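You operate a simulated robot arm through the tools that you are given. There is no shell and no other tool. Be economical: measure what you need, move in short steps, check, and stop when the job is done.

Carry out the task below with a simulated two-armed robot. There is one attempt and no reset: what you move stays moved.

Task
Squeeze the grey bracket's rivet and put it in the green tray.
Fine: set the gap dial to the number on the bracket, push it along onto the die, keep hold of it, fingers away from the die, and work the lever once. Set down upright: what you pick out.

The check looks at the end state, three seconds after you hand in, the way a careful person would. Anything else that was tipped, shoved, dropped, spilled or broken makes it a failure.

Robot
Two 7-joint arms with four-finger grippers on one trunk, on a base that drives. Base frame: it is fixed to the floor where the robot stands at the start and does not move with it; the origin is under the middle of the robot, x ahead of it, y to its left, z up; the surface under the hand at the start is at about z = 880. Units: mm, rad, N and s.
The left shoulder is at the start at [40, 181, 1355], the right one opposite. With the tool pointing down near the work surface each hand reaches from about 100 to 800 mm from the robot's upright axis, wherever it stands, measured 20 degrees to its own side. Places, roughly: green tray inside [900, -1200, 900]; rivet squeezer [700, -100, 1000]; squeezer lever [700, -200, 1100]. Payload 3.67 kg a hand.
The TCP of each hand is the grasp point between the finger pads, 28 mm short of the fingertips. In the tool frame z runs along the fingers and y along their closing line. Largest opening 112 mm; the body of the gripper starts 73 mm behind the TCP.
Orientation is that of the tool frame in the base frame, as a unit quaternion [x, y, z, w]. With the fingers straight down and closing along the base's y, the tool's x points along the base's -x, its y along +y and its z along -z.

Tools
- The arms move only by the tool move_arm. It takes "left_increments", "right_increments" or both (then of equal length, played together; a hand with none holds still); each is a list of rows, each a list of 7 numbers: the turn, a rotation vector about the tool's x, y, z in rad, then the shift along the tool's x, y, z in mm, then the finger opening in mm, from 0 to 112. In form: [[wx, wy, wz, x, y, z, jaw], ...]. A call has 1 to 8 rows; each row shifts and turns the commanded pose from where the row before left it, along the tool's axes as they then stand. Rows are played at 5 a second. More than 50 mm and 0.15 rad between two rows, or a gripper value outside its range, and nothing of the call is played. Where a pose cannot be reached the arm comes as near as it can. A force on the tool above 40 N (or 10 N above the force at the start of the call, whichever is more), or a blocked arm, ends the call early, and 0.2 s more pass. The fingers move at their own pace and stop on an object; they squeeze with about 26 N. The grip force told is the motor's: it shows also when the fingers shut on nothing. Time passes only in rows, and 0.2 s behind the last, so rows that do not move let the fingers close. The reply holds the time, the measured pose of the TCP, the force on the tool along the base axes, the opening and the grip force, in the units named above and with some noise, with the torque about the TCP (base axes, N m) and any sound that the robot's microphone picked up.
- Cameras (640 x 400 px; columns grow to the right, rows downward): "scene" is now at [100.8, -28.9, 1584.9]; the picture's right is [-0.35, -0.94, 0.00], its down [-0.66, 0.24, -0.72] and it looks along [0.67, -0.25, -0.70] (base axes); focal length 214 px, centre (320, 200). "left" rides on the left gripper at [60, 18, -104] in its tool frame; the picture's right is [-0.29, 0.96, 0.00], its down [-0.80, -0.24, -0.55] and it looks along [-0.53, -0.16, 0.83] (tool axes); focal length 234 px, centre (320, 200). "right" rides on the right gripper at [60, -18, -104] in its tool frame; the picture's right is [0.29, 0.96, 0.00], its down [-0.80, 0.24, -0.55] and it looks along [-0.53, 0.16, 0.83] (tool axes); focal length 234 px, centre (320, 200). There is no depth. A picture from a camera that has moved, and an enlarged one, comes with that camera's place and axes in the base frame and with its lens. The place of the scene camera against the robot may be out by one fixed shift of up to 25 mm in any direction.
- get_image(camera): a new picture of that camera. No time passes.
- lift_body(by): slides the trunk up (or, below 0, down) by that many mm; the arms and the scene camera ride with it, the base frame stays. It gives what a move gives, with no picture.
- roll_base(legs): drives the robot by 1 to 6 legs, each [ahead, left, turn to the left] in mm, mm and rad, along the robot's own axes; the way and the turn of a leg run together, so that a leg with both is an arc; at most 1500 mm and 3.142 rad a leg. The arms and the cameras ride along, it lands a little off, and it stops where it bumps. It gives what a move gives.
- aim_head(pan, tilt): turns the head with the scene camera to pan (to the left, within 1.501 rad either way) and tilt (down, from -0.506 to 1.204), counted from straight ahead of the robot. It gives what a move gives.
- inspect(camera, box): a new picture of the part [left, top, right, bottom] of that camera's present view, enlarged. No time passes.
- close_job(): hands the job in; it is judged then, once.

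Go step by step. Nothing tells you exact positions but the pictures and the camera data: compare them with the known pose of the tool, close in by small moves and look again before you grip or let go. The budget is 120 turns and 92 pictures, counting those below and the enlarged ones. Unless the task says otherwise, let go and move clear before handing in.

The tools are called as a command line: name --argument value ..., lists and objects as JSON in quotes. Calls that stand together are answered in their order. move_arm: Moves the arms, as the interface text tells. Its arguments: {"type":"object","properties":{"left_increments":{"type":"array","items":{"type":"array","items":{"type":"number"}}},"right_increments":{"type":"array","items":{"type":"array","items":{"type":"number"}}}},"required":[]} The other tools are called the same way: lift_body (by) slides the trunk up or down; roll_base (legs) drives the base; aim_head (pan, tilt) turns the head that bears the scene camera; get_image (camera) takes a picture; inspect (camera, box) takes an enlarged picture of a part of a camera's view; close_job () hands the job in.

At the start:

```text
time_s: 0.0
left_ee_pos: [426.7, 44.7, 1435.3]
left_orientation: [0.0, 1.0, 0.0, 0.0]
left_contact_force: [-0.1, -0.2, -0.9]
left_torque: [-0.01, -0.02, -0.02]
left_width: 112.0
left_grasp_force: 0.1
right_ee_pos: [383.1, -333.4, 1368.8]
right_orientation: [0.001, 1.0, 0.0, 0.0]
right_contact_force: [0.3, 0.6, -0.1]
right_torque: [-0.01, -0.04, -0.03]
right_width: 111.9
right_grasp_force: 0.0
trunk travel left (down, up): [-475.0, 39.0]
robot x, y, heading: [-1.8, 2.5, -0.003]
head pan, tilt: [-0.353, 0.773]
```

scene: 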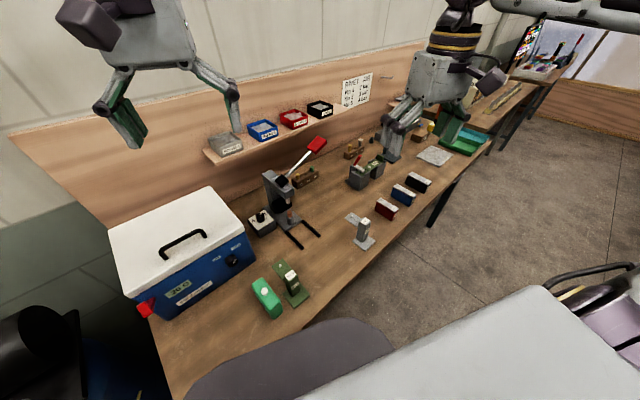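
right: 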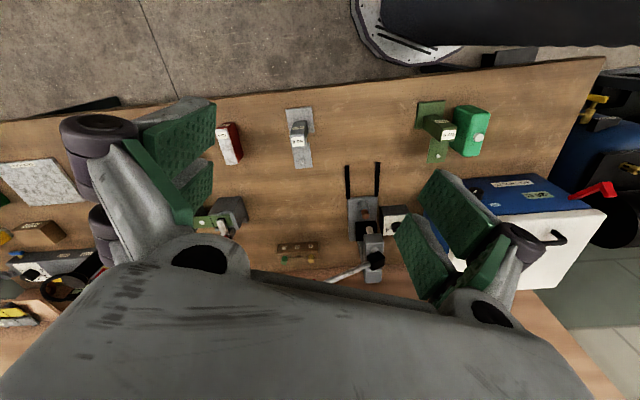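
left: 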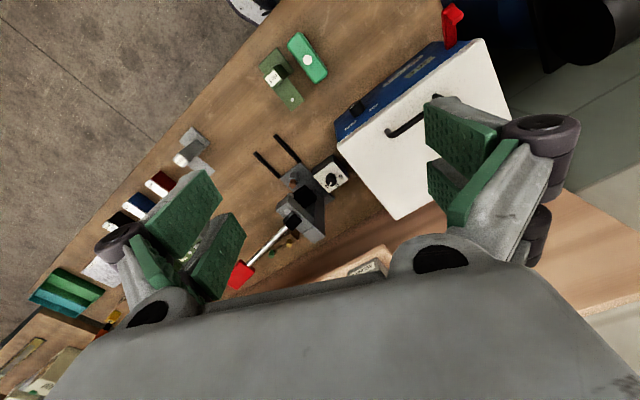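

The bench holds a squeezer with a red lever, a dial box, a grey bracket in front of it and a green tray further to the right. I'll look closer at these parts first.

inspect --camera "scene" --box '[230, 130, 430, 255]'

inspect --camera "right" --box '[260, 90, 420, 290]'

inspect --camera "scene" --box '[200, 60, 400, 185]'

```text
3.20 times, centred on (330, 192) of scene
camera zoom: at [100.8, -28.9, 1584.9], right [-0.35, -0.94, 0.0], down [-0.66, 0.24, -0.72], along [0.67, -0.25, -0.7], focal length 686 px, centre (288, 224)
```

zoom: 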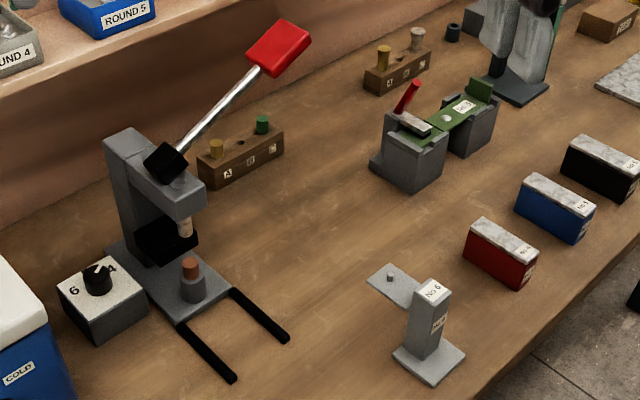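

```text
2.00 times, centred on (340, 190) of right
camera zoom: at [322.8, -351.5, 1473.7], right [-0.29, 0.96, 0.0], down [0.8, 0.24, 0.55], along [0.53, 0.16, -0.83], focal length 468 px, centre (280, 220)
```

zoom: 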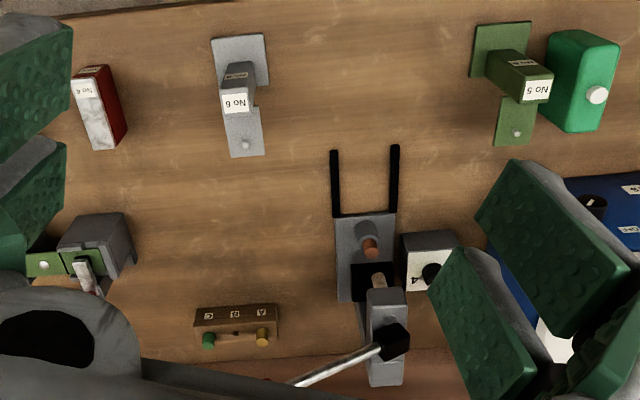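

```text
3.20 times, centred on (300, 122) of scene
camera zoom: at [100.8, -28.9, 1584.9], right [-0.35, -0.94, 0.0], down [-0.66, 0.24, -0.72], along [0.67, -0.25, -0.7], focal length 686 px, centre (384, 448)
```

zoom: 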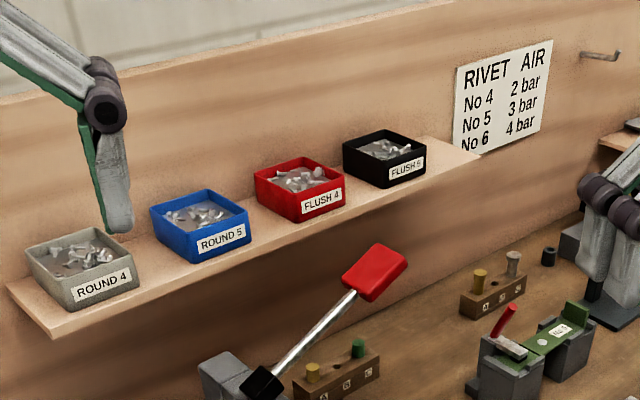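

inspect --camera "left" --box '[240, 120, 360, 300]'

inspect --camera "scene" --box '[240, 190, 320, 240]'

inspect --camera "scene" --box '[335, 200, 399, 255]'

inspect --camera "scene" --box '[400, 90, 500, 180]'

```text
2.22 times, centred on (300, 210) of left
camera zoom: at [367.1, 62.3, 1541.5], right [0.29, 0.96, 0.0], down [0.8, -0.24, 0.55], along [0.53, -0.16, -0.83], focal length 520 px, centre (364, 178)
```

zoom: 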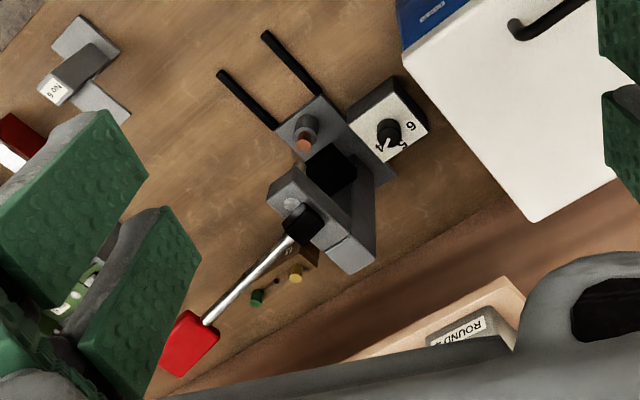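

```text
8.00 times, centred on (280, 215) of scene
camera zoom: at [100.8, -28.9, 1584.9], right [-0.35, -0.94, 0.0], down [-0.66, 0.24, -0.72], along [0.67, -0.25, -0.7], focal length 1716 px, centre (640, 80)
```

zoom: 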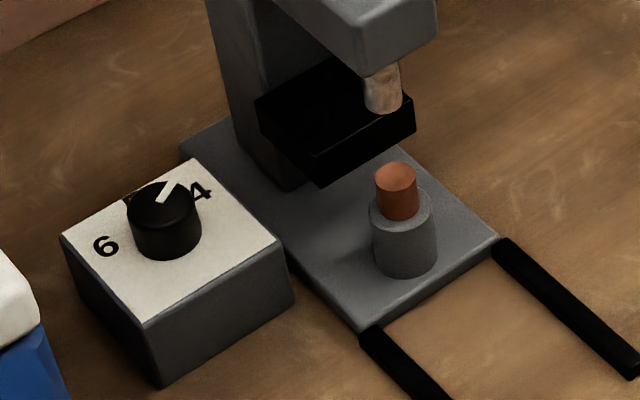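

```text
7.27 times, centred on (367, 228) of scene
camera zoom: at [100.8, -28.9, 1584.9], right [-0.35, -0.94, 0.0], down [-0.66, 0.24, -0.72], along [0.67, -0.25, -0.7], focal length 1560 px, centre (-22, 0)
```

zoom: 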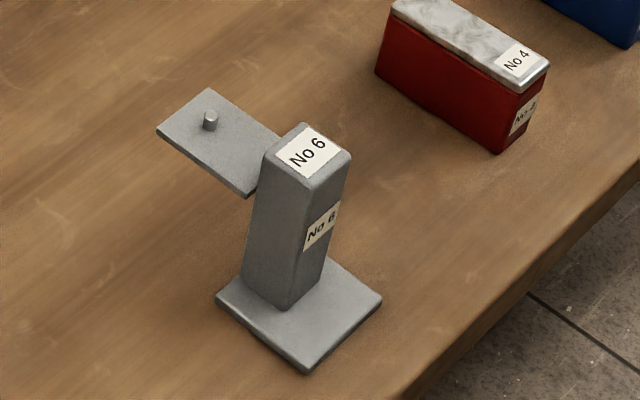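

```text
4.44 times, centred on (450, 135) of scene
camera zoom: at [100.8, -28.9, 1584.9], right [-0.35, -0.94, 0.0], down [-0.66, 0.24, -0.72], along [0.67, -0.25, -0.7], focal length 953 px, centre (-258, 489)
```

zoom: 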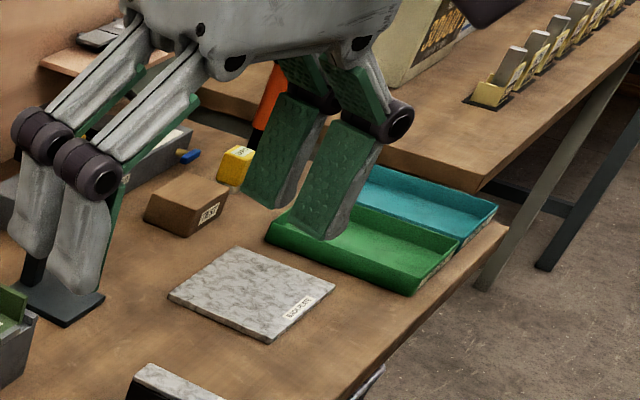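

Bracket says No 6; the dial now points at about 4 and must go to 6. The bench seems turned about 0.33 rad from my axes, so I'll check the floor to my right before driving.

aim_head --pan -1.2 --tilt 0.75

get_image --camera "scene"

```text
time_s: 1.2
left_ee_pos: [427.4, 43.9, 1437.2]
left_orientation: [0.0, 1.0, 0.0, 0.0]
left_contact_force: [0.5, -0.4, 0.3]
left_torque: [0.01, 0.01, 0.02]
left_width: 111.8
left_grasp_force: 0.1
right_ee_pos: [382.6, -332.4, 1368.1]
right_orientation: [0.0, 1.0, -0.001, 0.0]
right_contact_force: [-0.7, 0.1, -0.1]
right_torque: [-0.03, -0.01, 0.0]
right_width: 111.9
right_grasp_force: 0.0
trunk travel left (down, up): [-475.0, 39.0]
robot x, y, heading: [-1.7, 1.8, 0.002]
head pan, tilt: [-1.201, 0.75]
```

```text
81 pictures are left
camera scene: at [54.0, -77.8, 1586.8], right [-0.93, -0.36, 0.0], down [-0.25, 0.64, -0.73], along [0.26, -0.68, -0.68], focal length 214 px, centre (320, 200)
```

scene: 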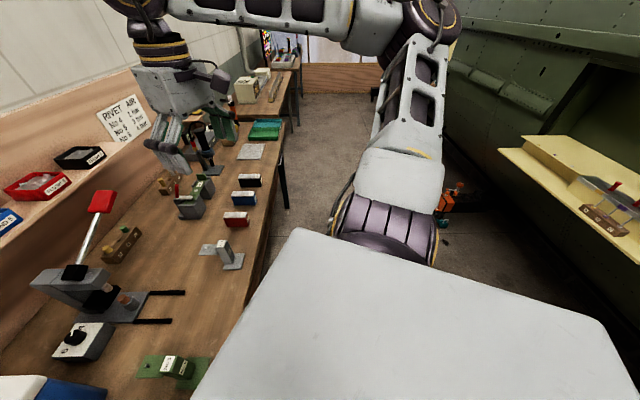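

The floor to my right is clear. I back off slightly, turn to face the bench squarely and slide along it to the right.

roll_base --legs '[[-30, 0, 0], [0, 0, 0.34], [0, -400, 0]]'

aim_head --pan 0.0 --tilt 0.85

get_image --camera "scene"

get_image --camera "left"

get_image --camera "right"

```text
time_s: 5.3
left_ee_pos: [488.8, -182.7, 1435.8]
left_orientation: [-0.174, 0.985, -0.001, 0.0]
left_contact_force: [0.0, 1.0, 0.5]
left_torque: [-0.02, -0.01, -0.01]
left_width: 111.8
left_grasp_force: 0.1
right_ee_pos: [576.6, -554.3, 1368.9]
right_orientation: [-0.173, 0.985, -0.001, 0.0]
right_contact_force: [0.2, 0.4, 0.6]
right_torque: [-0.01, 0.01, 0.0]
right_width: 111.8
right_grasp_force: 0.2
trunk travel left (down, up): [-475.0, 39.0]
robot x, y, heading: [103.8, -370.7, 0.355]
head pan, tilt: [-1.201, 0.75]
```

```text
time_s: 6.7
left_ee_pos: [489.8, -184.9, 1436.0]
left_orientation: [-0.173, 0.985, 0.0, -0.001]
left_contact_force: [0.4, -0.1, 0.3]
left_torque: [0.01, 0.02, 0.03]
left_width: 112.0
left_grasp_force: 0.0
right_ee_pos: [577.3, -555.9, 1369.1]
right_orientation: [-0.173, 0.985, 0.0, 0.0]
right_contact_force: [0.4, -0.4, -0.1]
right_torque: [-0.01, 0.01, -0.02]
right_width: 111.5
right_grasp_force: 0.0
trunk travel left (down, up): [-475.0, 39.0]
robot x, y, heading: [103.8, -371.6, 0.352]
head pan, tilt: [0.0, 0.85]
```

```text
80 pictures are left
camera scene: at [200.8, -340.6, 1578.7], right [0.34, -0.94, 0.0], down [-0.71, -0.26, -0.66], along [0.62, 0.23, -0.75], focal length 214 px, centre (320, 200)
```

scene: 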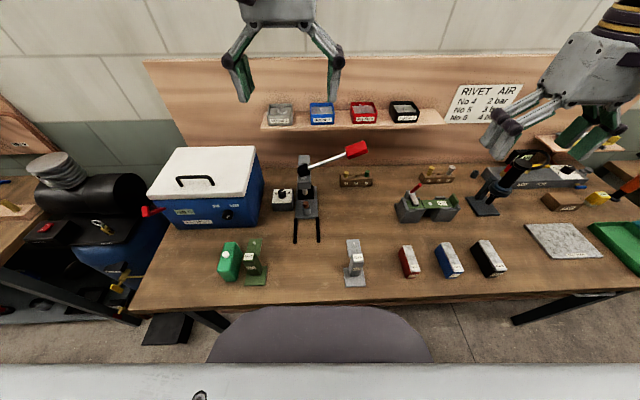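

```text
79 pictures are left
camera left: at [428.1, -189.6, 1541.6], right [-0.06, 1.0, 0.0], down [0.83, 0.05, 0.55], along [0.55, 0.03, -0.83], focal length 234 px, centre (320, 200)
```

left: 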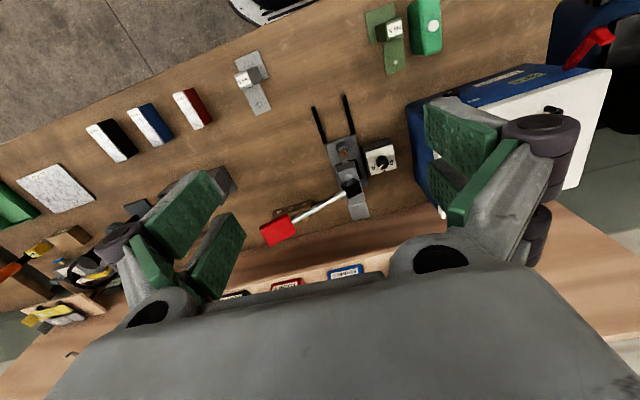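

```text
78 pictures are left
camera right: at [527.7, -593.8, 1473.6], right [-0.6, 0.8, 0.0], down [0.67, 0.5, 0.55], along [0.44, 0.33, -0.83], focal length 234 px, centre (320, 200)
```

right: 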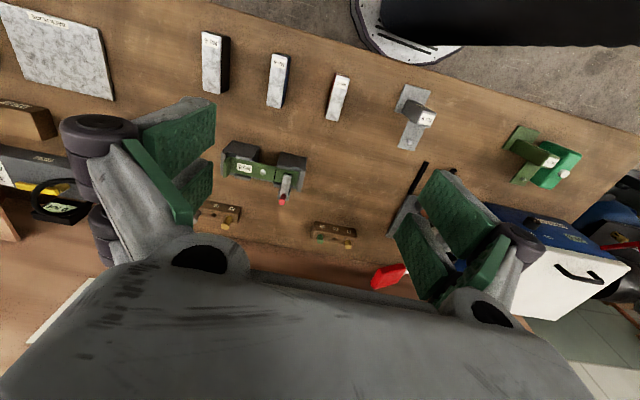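

The robot now faces the bench almost squarely. I zoom in to get the bench angle and the positions more precisely.

inspect --camera "scene" --box '[260, 160, 420, 290]'

inspect --camera "left" --box '[230, 40, 410, 250]'

```text
3.08 times, centred on (340, 225) of scene
camera zoom: at [200.8, -340.6, 1578.7], right [0.34, -0.94, 0.0], down [-0.71, -0.26, -0.66], along [0.62, 0.23, -0.75], focal length 660 px, centre (258, 123)
```

zoom: 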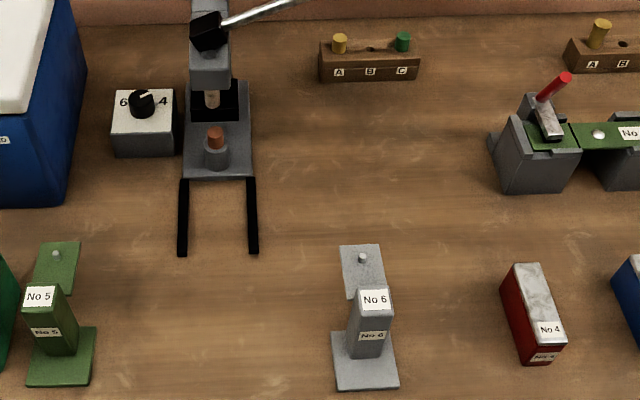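

```text
1.90 times, centred on (320, 145) of left
camera zoom: at [428.1, -189.6, 1541.6], right [-0.06, 1.0, 0.0], down [0.83, 0.05, 0.55], along [0.55, 0.03, -0.83], focal length 446 px, centre (320, 305)
```

zoom: 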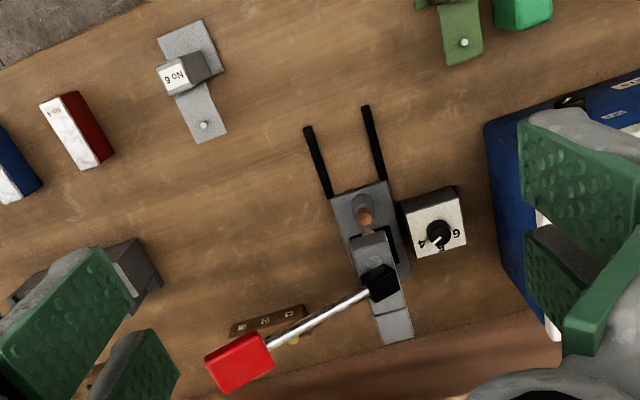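

Bench angle comes out near 0.385 rad; the bracket stands about at base (498, -345) with its column top near z 1001. I bring the left hand towards the dial to look at it closely.

move_arm --left_increments '[[0, 0, 0, -21.7, 12.2, 35.7, 60], [0, 0, 0, -21.7, 12.2, 35.7, 60], [0, 0, 0, -21.7, 12.2, 35.7, 60], [0, 0, 0, -21.7, 12.2, 35.7, 60], [0, 0, 0, -21.7, 12.2, 35.7, 60], [0, 0, 0, -21.7, 12.2, 35.7, 60], [0, 0, 0, -21.7, 12.2, 35.7, 60], [0, 0, 0, -21.7, 12.2, 35.7, 60]]'

get_image --camera "left"

get_image --camera "scene"

```text
time_s: 8.5
left_ee_pos: [620.7, -33.5, 1149.0]
left_orientation: [-0.174, 0.985, -0.001, 0.0]
left_contact_force: [0.9, -0.6, 0.1]
left_torque: [-0.01, 0.0, -0.04]
left_width: 60.0
left_grasp_force: 0.1
right_ee_pos: [579.0, -554.7, 1366.8]
right_orientation: [-0.173, 0.985, -0.001, -0.001]
right_contact_force: [0.5, 0.7, 0.7]
right_torque: [-0.04, 0.02, -0.01]
right_width: 112.2
right_grasp_force: 0.1
trunk travel left (down, up): [-475.0, 39.0]
robot x, y, heading: [105.8, -373.5, 0.352]
head pan, tilt: [0.0, 0.85]
```

```text
75 pictures are left
camera left: at [558.6, -37.5, 1254.6], right [-0.06, 1.0, 0.0], down [0.83, 0.05, 0.55], along [0.55, 0.03, -0.83], focal length 234 px, centre (320, 200)
```

left: 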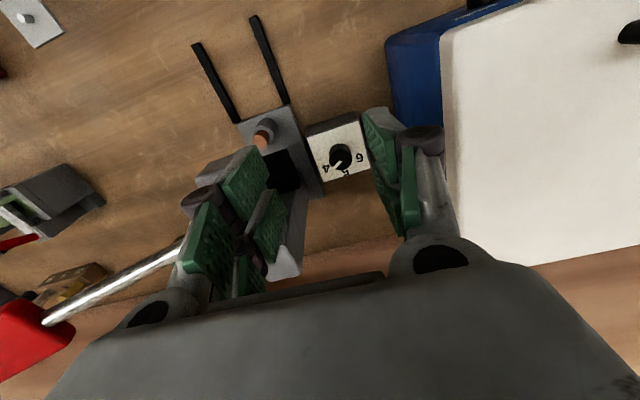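

```text
74 pictures are left
camera scene: at [201.8, -339.1, 1578.6], right [0.34, -0.94, 0.0], down [-0.71, -0.26, -0.66], along [0.62, 0.23, -0.75], focal length 214 px, centre (320, 200)
```

scene: 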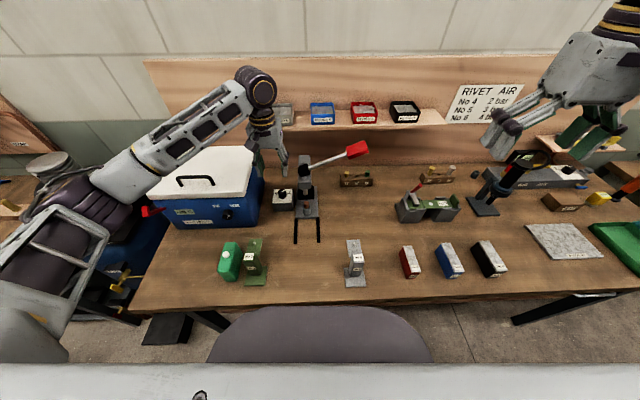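

inspect --camera "left" --box '[295, 100, 385, 190]'

```text
4.44 times, centred on (340, 145) of left
camera zoom: at [558.6, -37.5, 1254.6], right [-0.06, 1.0, 0.0], down [0.83, 0.05, 0.55], along [0.55, 0.03, -0.83], focal length 1041 px, centre (231, 444)
```

zoom: 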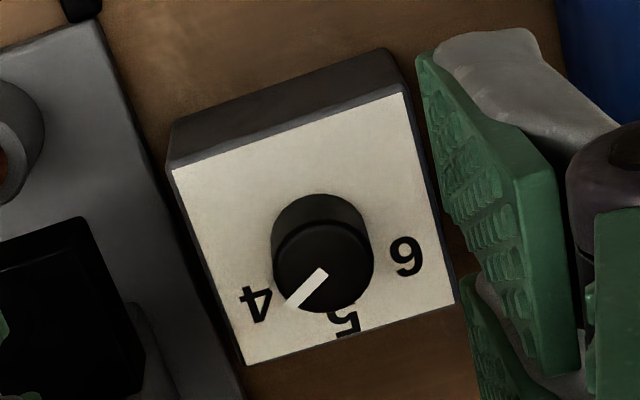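

The pointer stands at 4; 5 is straight ahead and 6 is to the left, so the knob needs a 120° counter-clockwise turn. The knob is near (691, -1, 933); I move over it and check.

move_arm --left_increments '[[0, 0, 0, -38.6, 3.1, 0, 60], [0, 0, 0, -38.6, 3.1, 0, 60], [0, 0, 0, 0, 0, 45, 60], [0, 0, 0, 0, 0, 45, 60], [0, 0, 0, 0, 0, 30, 60]]'

get_image --camera "left"

```text
time_s: 9.7
left_ee_pos: [692.0, -2.6, 1030.8]
left_orientation: [-0.174, 0.985, 0.0, 0.0]
left_contact_force: [-0.6, 0.7, 0.8]
left_torque: [0.05, -0.02, -0.01]
left_width: 59.8
left_grasp_force: 0.0
right_ee_pos: [578.7, -556.1, 1366.5]
right_orientation: [-0.173, 0.985, 0.0, 0.001]
right_contact_force: [0.2, -0.5, -0.3]
right_torque: [0.03, 0.01, -0.01]
right_width: 111.8
right_grasp_force: 0.0
trunk travel left (down, up): [-475.0, 39.0]
robot x, y, heading: [104.7, -373.1, 0.344]
head pan, tilt: [0.0, 0.85]
```

```text
72 pictures are left
camera left: at [628.9, -7.0, 1135.1], right [-0.06, 1.0, 0.0], down [0.83, 0.05, 0.55], along [0.55, 0.03, -0.83], focal length 234 px, centre (320, 200)
```

left: 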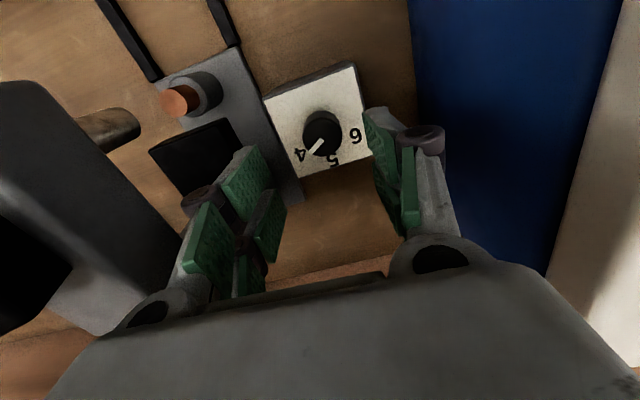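

The knob top appears to be near z 957, and the tool is centred over it within a few mm. I pre-turn the gripper 60° clockwise, staying above the knob.

move_arm --left_increments '[[0, 0, 0, 3, 0, 0, 60], [0, 0, 0.15, 0, 0, 0, 60], [0, 0, 0.15, 0, 0, 0, 60], [0, 0, 0.15, 0, 0, 0, 60], [0, 0, 0.15, 0, 0, 0, 60], [0, 0, 0.15, 0, 0, 0, 60], [0, 0, 0.15, 0, 0, 0, 60], [0, 0, 0.15, 0, 0, 25, 60]]'

get_image --camera "left"

```text
time_s: 11.5
left_ee_pos: [688.0, -3.8, 1006.1]
left_orientation: [0.345, 0.939, 0.0, -0.001]
left_contact_force: [0.6, -0.7, -0.3]
left_torque: [-0.05, 0.02, -0.05]
left_width: 59.7
left_grasp_force: 0.0
right_ee_pos: [576.7, -554.3, 1367.5]
right_orientation: [-0.174, 0.985, 0.0, -0.001]
right_contact_force: [-0.5, -0.3, 0.7]
right_torque: [0.05, 0.0, -0.01]
right_width: 112.0
right_grasp_force: 0.1
trunk travel left (down, up): [-475.0, 39.0]
robot x, y, heading: [107.5, -370.5, 0.354]
head pan, tilt: [0.0, 0.85]
```

```text
71 pictures are left
camera left: at [653.7, 49.2, 1111.0], right [0.84, 0.54, 0.0], down [0.45, -0.7, 0.55], along [0.3, -0.47, -0.83], focal length 234 px, centre (320, 200)
```

left: 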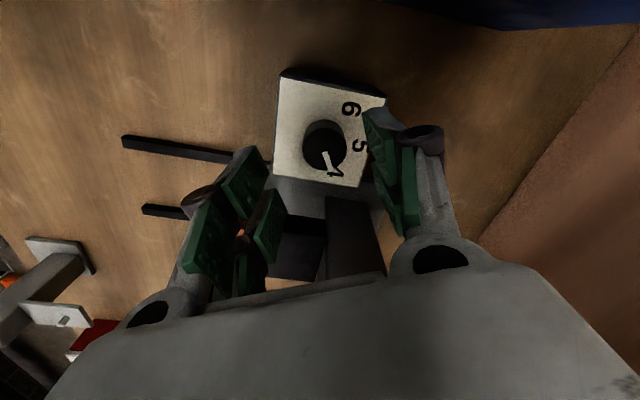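

move_arm --left_increments '[[0, 0, 0, -0.7, 3.8, 0, 60], [0, 0, 0, 0, 0, 20, 60], [0, 0, 0, 0, 0, 18, 60]]'

get_image --camera "left"

```text
time_s: 12.3
left_ee_pos: [690.1, 0.2, 967.4]
left_orientation: [0.343, 0.939, 0.001, 0.0]
left_contact_force: [-0.2, 0.3, -0.2]
left_torque: [0.01, -0.01, -0.02]
left_width: 59.8
left_grasp_force: 0.1
right_ee_pos: [577.9, -555.8, 1369.9]
right_orientation: [-0.173, 0.985, 0.0, 0.0]
right_contact_force: [0.4, 0.1, -0.3]
right_torque: [-0.01, -0.01, 0.02]
right_width: 112.1
right_grasp_force: 0.1
trunk travel left (down, up): [-475.0, 39.0]
robot x, y, heading: [105.5, -374.8, 0.35]
head pan, tilt: [0.0, 0.85]
```

```text
70 pictures are left
camera left: at [656.1, 51.4, 1073.3], right [0.84, 0.55, 0.0], down [0.46, -0.7, 0.55], along [0.3, -0.46, -0.83], focal length 234 px, centre (320, 200)
```

left: 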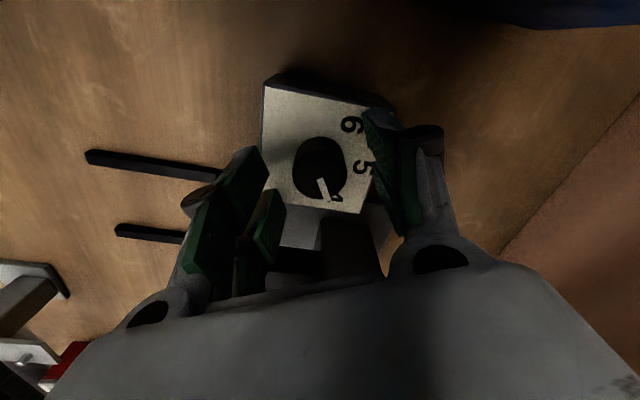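

Centred on the knob; I close the fingers.

move_arm --left_increments '[[0, 0, 0, 0, 0, 3, 45], [0, 0, 0, 0, 0, 0, 20], [0, 0, 0, 0, 0, 0, 20], [0, 0, 0, 0, 0, 0, 20]]'

```text
time_s: 13.3
left_ee_pos: [689.1, -0.9, 964.9]
left_orientation: [0.343, 0.939, -0.001, 0.0]
left_contact_force: [-2.5, -1.9, -2.3]
left_torque: [-0.28, -0.32, 0.05]
left_width: 29.5
left_grasp_force: 44.9
right_ee_pos: [577.3, -554.6, 1368.4]
right_orientation: [-0.173, 0.985, 0.0, 0.0]
right_contact_force: [0.0, 0.2, 0.4]
right_torque: [-0.03, -0.04, 0.01]
right_width: 112.2
right_grasp_force: 0.2
trunk travel left (down, up): [-475.0, 39.0]
robot x, y, heading: [106.2, -375.2, 0.349]
head pan, tilt: [0.0, 0.85]
```

move_arm --left_increments '[[0, 0, -0.149, 0, 0, 0, 20], [0, 0, -0.149, 0, 0, 0, 20], [0, 0, -0.149, 0, 0, 0, 20], [0, 0, -0.149, 0, 0, 0, 20], [0, 0, -0.149, 0, 0, 0, 20], [0, 0, -0.149, 0, 0, 0, 20], [0, 0, -0.149, 0, 0, 0, 20]]'

get_image --camera "left"

```text
time_s: 14.9
left_ee_pos: [690.0, -0.6, 965.8]
left_orientation: [-0.171, 0.985, 0.0, -0.001]
left_contact_force: [-6.4, -7.3, -2.7]
left_torque: [-0.09, 0.64, 0.01]
left_width: 29.1
left_grasp_force: 45.3
right_ee_pos: [576.9, -555.6, 1368.7]
right_orientation: [-0.173, 0.985, -0.001, 0.001]
right_contact_force: [0.2, 1.4, -0.1]
right_torque: [-0.01, 0.0, 0.02]
right_width: 111.9
right_grasp_force: 0.0
trunk travel left (down, up): [-475.0, 39.0]
robot x, y, heading: [105.7, -374.4, 0.351]
head pan, tilt: [0.0, 0.85]
```

```text
69 pictures are left
camera left: at [627.8, -4.9, 1070.0], right [-0.05, 1.0, 0.0], down [0.83, 0.04, 0.55], along [0.55, 0.03, -0.83], focal length 234 px, centre (320, 200)
```

left: 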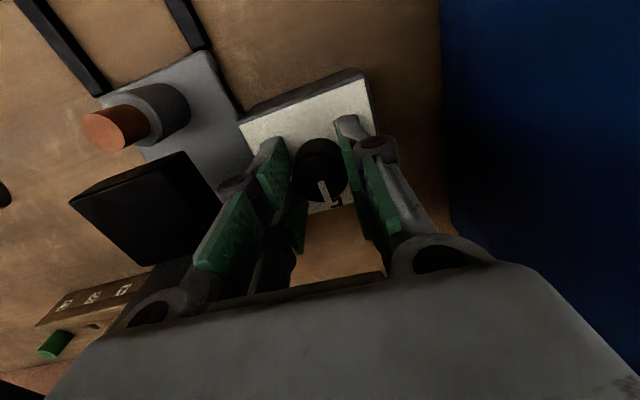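

The knob turns with the hand and now points to 5. I turn it the remaining 60°.

move_arm --left_increments '[[0, 0, -0.149, 0, 0, 0, 20], [0, 0, -0.149, 0, 0, 0, 20], [0, 0, -0.149, 0, 0, 0, 20], [0, 0, -0.149, 0, 0, 0, 20], [0, 0, -0.149, 0, 0, 0, 20], [0, 0, -0.149, 0, 0, 0, 20], [0, 0, -0.149, 0, 0, 0, 20]]'

inspect --camera "left" --box '[230, 90, 410, 230]'

```text
time_s: 16.5
left_ee_pos: [689.7, -1.3, 965.2]
left_orientation: [-0.639, 0.769, 0.0, -0.001]
left_contact_force: [-4.8, -8.8, -5.4]
left_torque: [-0.01, -0.09, -0.54]
left_width: 29.5
left_grasp_force: 45.1
right_ee_pos: [577.0, -556.2, 1368.6]
right_orientation: [-0.173, 0.985, 0.0, 0.0]
right_contact_force: [-0.5, 0.5, -0.3]
right_torque: [0.01, -0.01, 0.05]
right_width: 111.9
right_grasp_force: 0.0
trunk travel left (down, up): [-475.0, 39.0]
robot x, y, heading: [105.6, -377.1, 0.348]
head pan, tilt: [0.0, 0.85]
```

```text
2.86 times, centred on (320, 160) of left
camera zoom: at [661.9, -57.5, 1069.9], right [-0.89, 0.46, 0.0], down [0.38, 0.74, 0.55], along [0.25, 0.49, -0.83], focal length 669 px, centre (320, 314)
```

zoom: 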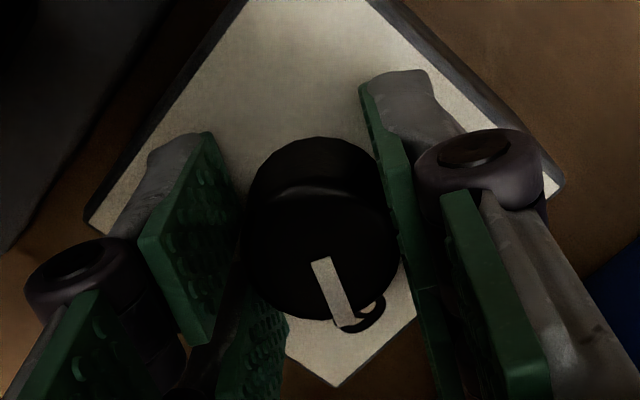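

move_arm --left_increments '[[0, 0, 0, 0, 0, 0, 60], [0, 0, 0, 0, 0, 0, 60], [0, 0, 0, 0, 0, -40, 60], [0, 0, 0, 0, 0, -40, 60], [0, 0, 0, 0, 0, -45, 60]]'

inspect --camera "left" --box '[250, 60, 410, 200]'

```text
time_s: 17.9
left_ee_pos: [683.5, 32.3, 1083.4]
left_orientation: [-0.65, 0.759, 0.017, 0.005]
left_contact_force: [0.6, -0.1, -0.9]
left_torque: [-0.04, 0.06, 0.01]
left_width: 60.2
left_grasp_force: 0.1
right_ee_pos: [578.1, -553.7, 1371.3]
right_orientation: [-0.174, 0.985, 0.0, 0.0]
right_contact_force: [-0.2, 0.5, 0.2]
right_torque: [-0.05, 0.02, -0.05]
right_width: 111.9
right_grasp_force: 0.1
trunk travel left (down, up): [-475.0, 39.0]
robot x, y, heading: [106.2, -369.8, 0.345]
head pan, tilt: [0.0, 0.85]
stopped in row 5 (left hand): the arm was blocked; the commanded pose is now the measured one
```

```text
2.86 times, centred on (330, 130) of left
camera zoom: at [657.8, -29.3, 1187.0], right [-0.9, 0.43, 0.03], down [0.37, 0.73, 0.57], along [0.23, 0.53, -0.82], focal length 669 px, centre (291, 400)
```

zoom: 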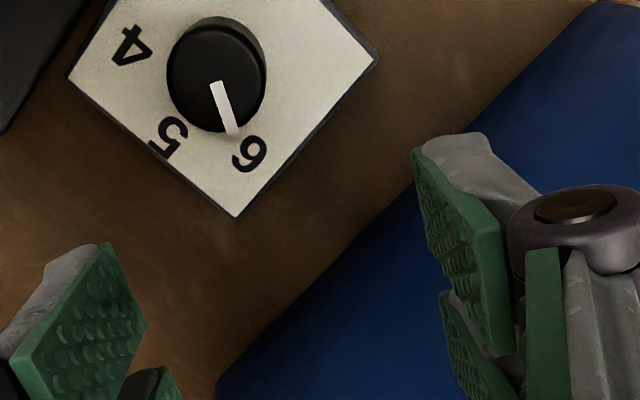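

The dial pointer now aims at the 6. The arm was blocked on the way up, so I look at what it met.

get_image --camera "scene"

get_image --camera "left"

```text
66 pictures are left
camera scene: at [200.3, -338.0, 1578.7], right [0.34, -0.94, 0.0], down [-0.71, -0.26, -0.66], along [0.62, 0.22, -0.75], focal length 214 px, centre (320, 200)
```

scene: 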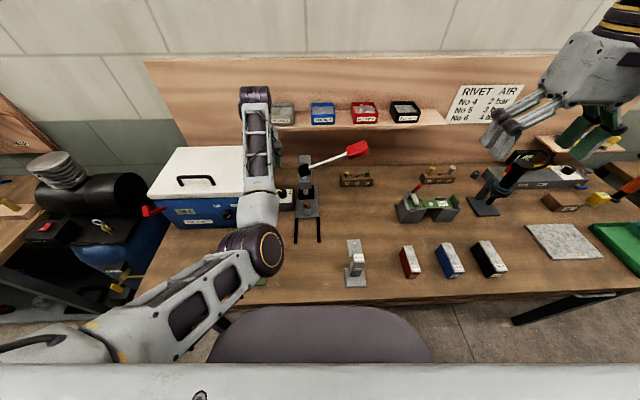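

```text
65 pictures are left
camera left: at [657.8, -29.3, 1187.0], right [-0.9, 0.43, 0.03], down [0.37, 0.73, 0.57], along [0.23, 0.53, -0.82], focal length 234 px, centre (320, 200)
```

left: 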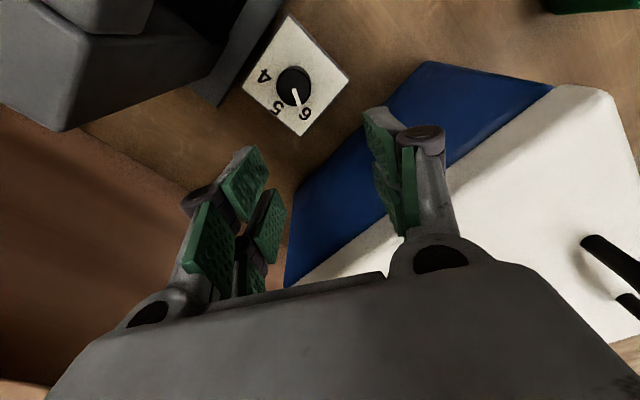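

move_arm --left_increments '[[0, 0, 0.1, 12, 0, -5, 60], [0, 0, 0.14, 12, 0, -10, 60], [0, 0, 0.14, 8, 0, -15, 60], [0, 0, 0.14, 0, 0, -15, 60], [0, 0, 0.14, 0, 0, -15, 60], [0, 0, 0.14, 0, 0, -15, 60], [0, 0, 0.14, 0, 0, -15, 60]]'

get_image --camera "scene"

```text
time_s: 19.5
left_ee_pos: [719.9, 16.3, 1143.9]
left_orientation: [-0.237, 0.971, 0.018, -0.002]
left_contact_force: [0.1, -0.1, -0.2]
left_torque: [0.0, 0.02, 0.04]
left_width: 60.2
left_grasp_force: 0.0
left hand out of reach, approached as far as the arm can: row 2, 3, 4, 5, 6, 7
right_ee_pos: [576.5, -555.3, 1368.8]
right_orientation: [-0.173, 0.985, 0.0, -0.001]
right_contact_force: [0.2, -0.2, 1.0]
right_torque: [-0.01, 0.02, -0.01]
right_width: 112.1
right_grasp_force: 0.1
trunk travel left (down, up): [-475.0, 39.0]
robot x, y, heading: [106.1, -370.9, 0.348]
head pan, tilt: [0.0, 0.85]
```

```text
64 pictures are left
camera scene: at [200.6, -340.5, 1578.8], right [0.34, -0.94, 0.0], down [-0.71, -0.26, -0.66], along [0.62, 0.23, -0.75], focal length 214 px, centre (320, 200)
```

scene: 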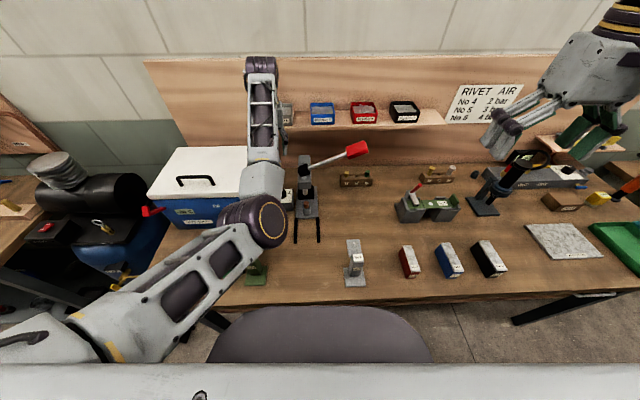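

The dial and the green bracket stand where they were; the arm is simply at the end of its reach. I draw the left hand back and up.

move_arm --left_increments '[[0, 0, 0, 30, 0, -20, 60], [0, 0, 0, 35, 0, -20, 60], [0, 0, 0, 40, 0, -20, 60], [0, 0, 0.06, 40, 0, -20, 60], [0, 0, 0.06, 40, 0, -20, 60], [0, 0, 0, 40, 0, -20, 60]]'

get_image --camera "scene"

get_image --camera "left"

```text
time_s: 20.9
left_ee_pos: [721.4, 13.5, 1143.7]
left_orientation: [-0.179, 0.984, 0.018, -0.003]
left_contact_force: [0.2, -0.3, -0.4]
left_torque: [-0.01, 0.0, -0.04]
left_width: 60.1
left_grasp_force: 0.0
left hand out of reach, approached as far as the arm can: row 1, 2, 3, 4, 5, 6
right_ee_pos: [577.8, -555.1, 1368.4]
right_orientation: [-0.174, 0.985, 0.001, 0.0]
right_contact_force: [0.4, -0.3, 1.0]
right_torque: [-0.02, 0.0, -0.03]
right_width: 111.8
right_grasp_force: 0.2
trunk travel left (down, up): [-475.0, 39.0]
robot x, y, heading: [106.8, -372.9, 0.354]
head pan, tilt: [0.0, 0.85]
```

```text
63 pictures are left
camera scene: at [200.7, -340.1, 1578.7], right [0.34, -0.94, 0.0], down [-0.71, -0.26, -0.66], along [0.62, 0.23, -0.75], focal length 214 px, centre (320, 200)
```

scene: 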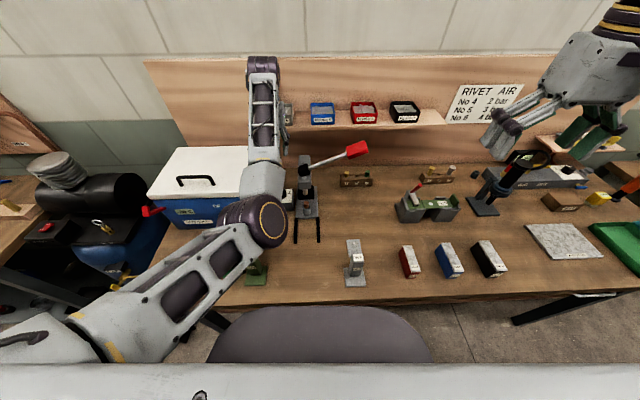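

```text
62 pictures are left
camera left: at [661.1, 5.2, 1249.2], right [-0.07, 1.0, 0.04], down [0.84, 0.04, 0.54], along [0.54, 0.07, -0.84], focal length 234 px, centre (320, 200)
```

left: 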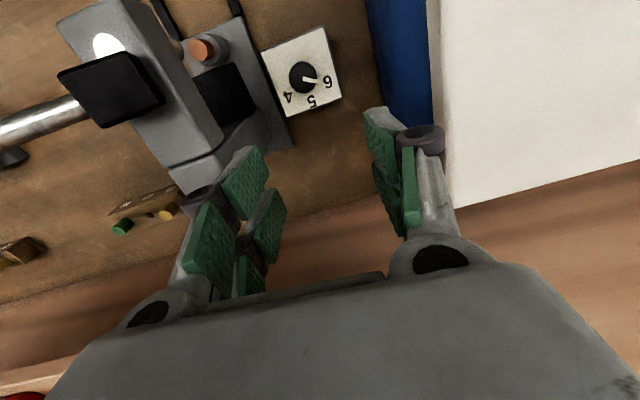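

The arm does not draw back in this wound-up posture. I try unwinding the wrist the other way.

move_arm --left_increments '[[0, 0, 0.15, 0, 0, 0, 60], [0, 0, 0.15, 0, 0, 0, 60], [0, 0, 0.15, 0, 0, 0, 60], [0, 0, 0.15, 0, 0, 0, 60]]'

get_image --camera "scene"

```text
time_s: 21.9
left_ee_pos: [721.0, 12.6, 1141.7]
left_orientation: [0.121, 0.992, 0.017, -0.01]
left_contact_force: [0.4, -0.3, 0.3]
left_torque: [0.01, 0.0, 0.02]
left_width: 59.9
left_grasp_force: 0.1
right_ee_pos: [577.5, -555.7, 1367.8]
right_orientation: [-0.174, 0.985, 0.0, 0.0]
right_contact_force: [0.2, -0.1, 0.2]
right_torque: [0.02, 0.04, 0.04]
right_width: 112.1
right_grasp_force: 0.0
trunk travel left (down, up): [-475.0, 39.0]
robot x, y, heading: [105.7, -373.6, 0.349]
head pan, tilt: [0.0, 0.85]
```

```text
61 pictures are left
camera scene: at [200.6, -340.2, 1578.7], right [0.34, -0.94, 0.0], down [-0.71, -0.26, -0.66], along [0.62, 0.23, -0.75], focal length 214 px, centre (320, 200)
```

scene: 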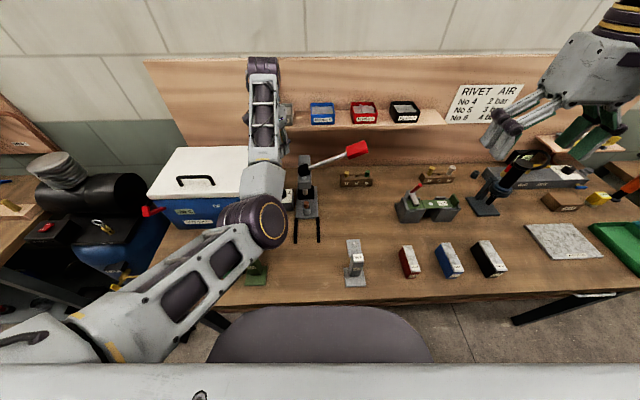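

move_arm --left_increments '[[0, 0, 0, 8.3, -5.6, 0, 60], [0, 0, 0, 8.3, -5.6, 0, 60]]'

move_arm --left_increments '[[0, 0, 0, 0, 0, -10, 60], [0, 0, 0, 0, 0, -10, 60]]'

```text
time_s: 22.5
left_ee_pos: [717.7, 15.4, 1136.4]
left_orientation: [0.118, 0.993, 0.019, -0.007]
left_contact_force: [0.1, 0.3, 0.1]
left_torque: [-0.01, 0.02, -0.01]
left_width: 59.9
left_grasp_force: 0.0
left hand out of reach, approached as far as the arm can: row 1, 2
right_ee_pos: [578.1, -555.2, 1369.4]
right_orientation: [-0.174, 0.985, 0.0, 0.0]
right_contact_force: [-0.3, -0.1, -0.6]
right_torque: [0.01, 0.0, -0.01]
right_width: 112.0
right_grasp_force: 0.1
trunk travel left (down, up): [-475.0, 39.0]
robot x, y, heading: [106.1, -371.1, 0.348]
head pan, tilt: [0.0, 0.85]
```

```text
time_s: 23.1
left_ee_pos: [725.1, 12.0, 1151.0]
left_orientation: [0.122, 0.992, 0.016, -0.008]
left_contact_force: [0.3, 0.2, -0.3]
left_torque: [-0.04, -0.01, 0.0]
left_width: 60.0
left_grasp_force: 0.0
left hand out of reach, approached as far as the arm can: row 1, 2
right_ee_pos: [577.5, -554.3, 1369.0]
right_orientation: [-0.173, 0.985, -0.001, 0.0]
right_contact_force: [0.1, -1.0, 0.0]
right_torque: [-0.01, -0.01, -0.02]
right_width: 112.2
right_grasp_force: 0.1
trunk travel left (down, up): [-475.0, 39.0]
robot x, y, heading: [103.0, -375.6, 0.348]
head pan, tilt: [0.0, 0.85]
```

The left arm's elbow has dropped inward, which jams the wrist. I back the base away from the bench so the arm can be sorted out in free space.

roll_base --legs '[[-250, 0, 0]]'

get_image --camera "scene"

```text
time_s: 25.0
left_ee_pos: [493.1, -73.0, 1151.4]
left_orientation: [0.123, 0.992, 0.015, -0.009]
left_contact_force: [-0.2, 0.6, -0.1]
left_torque: [0.03, 0.03, -0.01]
left_width: 60.1
left_grasp_force: 0.0
right_ee_pos: [343.5, -640.6, 1368.1]
right_orientation: [-0.173, 0.985, -0.001, -0.001]
right_contact_force: [0.8, 0.4, 0.8]
right_torque: [-0.02, 0.01, 0.01]
right_width: 112.1
right_grasp_force: 0.1
trunk travel left (down, up): [-475.0, 39.0]
robot x, y, heading: [-128.3, -458.4, 0.348]
head pan, tilt: [0.0, 0.85]
```

```text
60 pictures are left
camera scene: at [-32.4, -425.1, 1578.6], right [0.34, -0.94, 0.0], down [-0.71, -0.26, -0.66], along [0.62, 0.22, -0.75], focal length 214 px, centre (320, 200)
```

scene: 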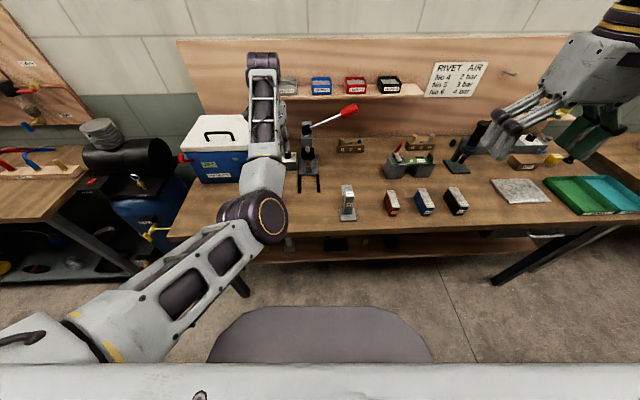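

move_arm --left_increments '[[0, 0, -0.15, 0, 0, 0, 60], [0, 0, -0.15, 0, 0, 0, 60], [0, 0, -0.15, 0, 0, 0, 60], [0, 0, -0.15, 0, 0, 0, 60], [0, -0.15, 0, 0, 0, 0, 60], [0, -0.15, 0, 0, 0, -15, 60], [0, -0.15, 0, 0, 0, -15, 60], [0, -0.15, 0, 0, 0, -15, 60]]'

get_image --camera "scene"

```text
time_s: 27.0
left_ee_pos: [471.8, -30.6, 1209.2]
left_orientation: [-0.184, 0.931, 0.106, 0.296]
left_contact_force: [0.5, -0.7, 0.4]
left_torque: [-0.03, 0.0, -0.02]
left_width: 60.2
left_grasp_force: 0.0
right_ee_pos: [342.2, -640.8, 1368.5]
right_orientation: [-0.173, 0.985, 0.001, 0.0]
right_contact_force: [-0.6, -0.3, 0.8]
right_torque: [-0.01, 0.0, -0.02]
right_width: 111.9
right_grasp_force: 0.0
trunk travel left (down, up): [-475.0, 39.0]
robot x, y, heading: [-129.0, -458.0, 0.347]
head pan, tilt: [0.0, 0.85]
stopped in row 8 (left hand): the arm was blocked; the commanded pose is now the measured one
```

```text
59 pictures are left
camera scene: at [-33.9, -426.0, 1578.7], right [0.34, -0.94, 0.0], down [-0.71, -0.26, -0.66], along [0.62, 0.22, -0.75], focal length 214 px, centre (320, 200)
```

scene: 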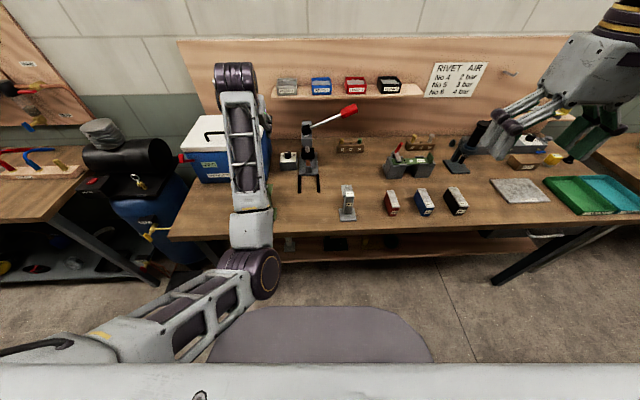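

The elbow is still low. I tilt the fingers inward to the right so that the wrist limit drives the elbow outward.

move_arm --left_increments '[[0.15, 0, 0, 0, 0, -10, 60], [0.15, 0, 0, 0, 0, -10, 60], [0.15, 0, 0, 0, 0, -10, 60], [0.15, 0, 0, 0, 0, -10, 60], [0.15, 0, 0, 0, 0, -10, 60], [0.15, 0, 0, 0, 0, -10, 60]]'

move_arm --left_increments '[[0, 0.15, 0, 0, 0, -10, 60], [0, 0.15, 0, 0, 0, -10, 60], [0, 0.15, 0, 0, 0, -10, 60], [0, 0.15, 0, 0, 0, -10, 60], [0, 0.15, 0, 0, 0, -10, 60]]'

get_image --camera "scene"

```text
time_s: 28.4
left_ee_pos: [435.8, -30.9, 1254.6]
left_orientation: [-0.034, 0.883, -0.315, 0.346]
left_contact_force: [0.6, 0.1, -0.2]
left_torque: [-0.03, 0.03, -0.02]
left_width: 60.1
left_grasp_force: 0.1
right_ee_pos: [341.5, -640.5, 1368.8]
right_orientation: [-0.172, 0.985, 0.0, 0.0]
right_contact_force: [-0.2, 0.7, -0.2]
right_torque: [-0.02, 0.01, 0.0]
right_width: 112.0
right_grasp_force: 0.0
trunk travel left (down, up): [-475.0, 39.0]
robot x, y, heading: [-129.4, -456.0, 0.344]
head pan, tilt: [0.0, 0.85]
```

```text
time_s: 29.6
left_ee_pos: [417.2, -0.1, 1289.4]
left_orientation: [0.082, 0.948, -0.307, -0.001]
left_contact_force: [0.8, -1.1, -6.3]
left_torque: [-0.24, 0.1, -0.06]
left_width: 59.9
left_grasp_force: 0.1
right_ee_pos: [341.5, -641.2, 1369.6]
right_orientation: [-0.172, 0.985, 0.0, 0.0]
right_contact_force: [-0.8, -1.0, -0.6]
right_torque: [0.02, -0.05, -0.02]
right_width: 111.9
right_grasp_force: 0.0
trunk travel left (down, up): [-475.0, 39.0]
robot x, y, heading: [-131.4, -457.9, 0.347]
head pan, tilt: [0.0, 0.85]
```

```text
58 pictures are left
camera scene: at [-35.3, -425.6, 1578.9], right [0.34, -0.94, 0.0], down [-0.71, -0.26, -0.66], along [0.62, 0.22, -0.75], focal length 214 px, centre (320, 200)
```

scene: 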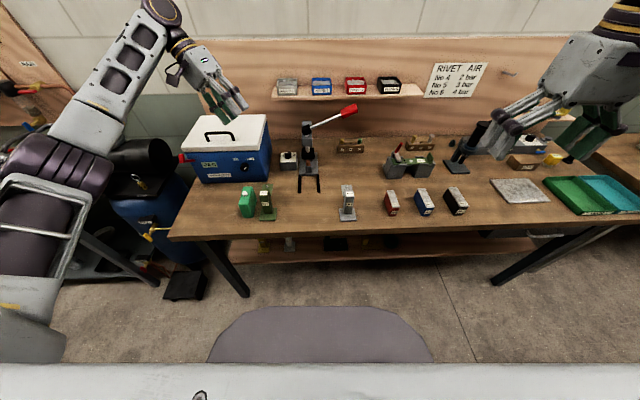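

The elbow is out again and nothing on the bench moved. I straighten the left tool to point down.

move_arm --left_increments '[[-0.126, 0, 0, 0, 0, 0, 80], [-0.126, 0, 0, 0, 0, 0, 80], [-0.126, 0, 0, 0, 0, 0, 80], [-0.126, 0, 0, 0, 0, 0, 80], [-0.126, 0, 0, 0, 0, 0, 80]]'

```text
time_s: 30.8
left_ee_pos: [417.9, -2.0, 1289.7]
left_orientation: [0.077, 0.997, 0.006, 0.023]
left_contact_force: [0.4, 0.2, -0.5]
left_torque: [-0.02, 0.01, 0.0]
left_width: 80.0
left_grasp_force: 0.1
right_ee_pos: [342.0, -643.3, 1369.0]
right_orientation: [-0.173, 0.985, 0.001, 0.0]
right_contact_force: [0.6, -0.9, 0.2]
right_torque: [0.02, 0.0, 0.02]
right_width: 111.9
right_grasp_force: 0.0
trunk travel left (down, up): [-475.0, 39.0]
robot x, y, heading: [-132.2, -460.0, 0.349]
head pan, tilt: [0.0, 0.85]
```

move_arm --left_increments '[[0, 0.0115, -0.131, 0, 0, 0, 100], [0, 0.0115, -0.131, 0, 0, 0, 100], [0, 0.0115, -0.131, 0, 0, 0, 100], [0, 0.0115, -0.131, 0, 0, 0, 100], [0, 0, 0, 48, -8, 0, 100], [0, 0, 0, 48, -8, 0, 100], [0, 0, 0, 48, -8, 0, 100], [0, 0, 0, 48, -8, 0, 100]]'

roll_base --legs '[[245, -59, 0]]'

get_image --camera "scene"

get_image --camera "left"

```text
time_s: 32.6
left_ee_pos: [249.3, -101.3, 1289.7]
left_orientation: [-0.183, 0.983, 0.001, 0.001]
left_contact_force: [-0.3, 0.6, -0.8]
left_torque: [0.0, -0.03, 0.01]
left_width: 99.7
left_grasp_force: 0.1
right_ee_pos: [340.9, -642.3, 1368.5]
right_orientation: [-0.172, 0.985, 0.001, 0.002]
right_contact_force: [-0.1, 0.2, -0.2]
right_torque: [-0.02, -0.05, 0.03]
right_width: 111.8
right_grasp_force: 0.0
trunk travel left (down, up): [-475.0, 39.0]
robot x, y, heading: [-129.5, -457.7, 0.352]
head pan, tilt: [0.0, 0.85]
```

```text
time_s: 34.4
left_ee_pos: [497.5, -72.4, 1290.0]
left_orientation: [-0.182, 0.983, 0.0, 0.002]
left_contact_force: [0.2, 0.2, 0.9]
left_torque: [-0.02, -0.03, 0.05]
left_width: 100.4
left_grasp_force: 0.2
right_ee_pos: [589.4, -614.4, 1370.1]
right_orientation: [-0.172, 0.985, 0.001, 0.002]
right_contact_force: [-0.7, -0.7, 1.0]
right_torque: [0.0, -0.02, 0.02]
right_width: 112.0
right_grasp_force: 0.1
trunk travel left (down, up): [-475.0, 39.0]
robot x, y, heading: [117.1, -431.5, 0.344]
head pan, tilt: [0.0, 0.85]
```

```text
57 pictures are left
camera scene: at [213.7, -397.9, 1578.9], right [0.34, -0.94, 0.0], down [-0.71, -0.25, -0.66], along [0.62, 0.22, -0.75], focal length 214 px, centre (320, 200)
```

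scene: 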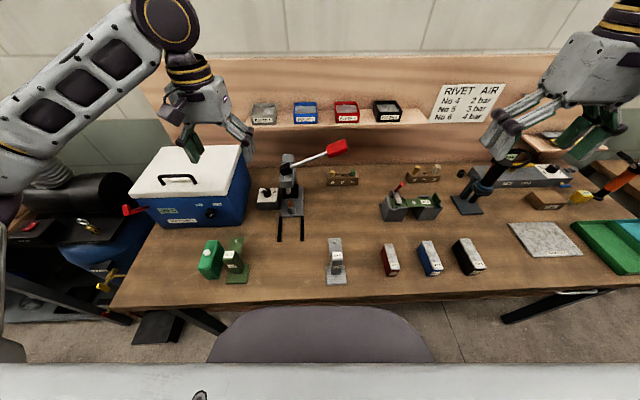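

```text
56 pictures are left
camera left: at [436.1, -77.5, 1394.9], right [-0.07, 1.0, 0.0], down [0.83, 0.06, 0.56], along [0.56, 0.04, -0.83], focal length 234 px, centre (320, 200)
```

left: 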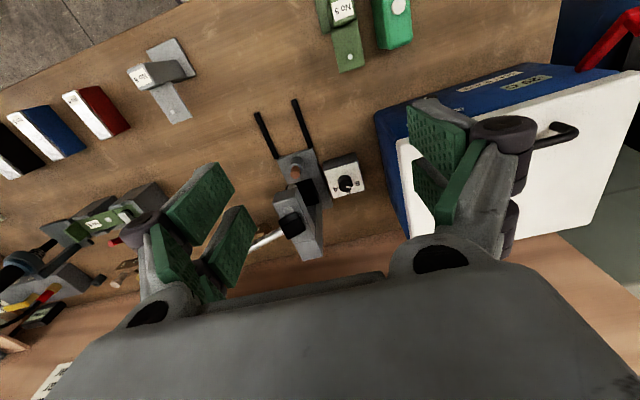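

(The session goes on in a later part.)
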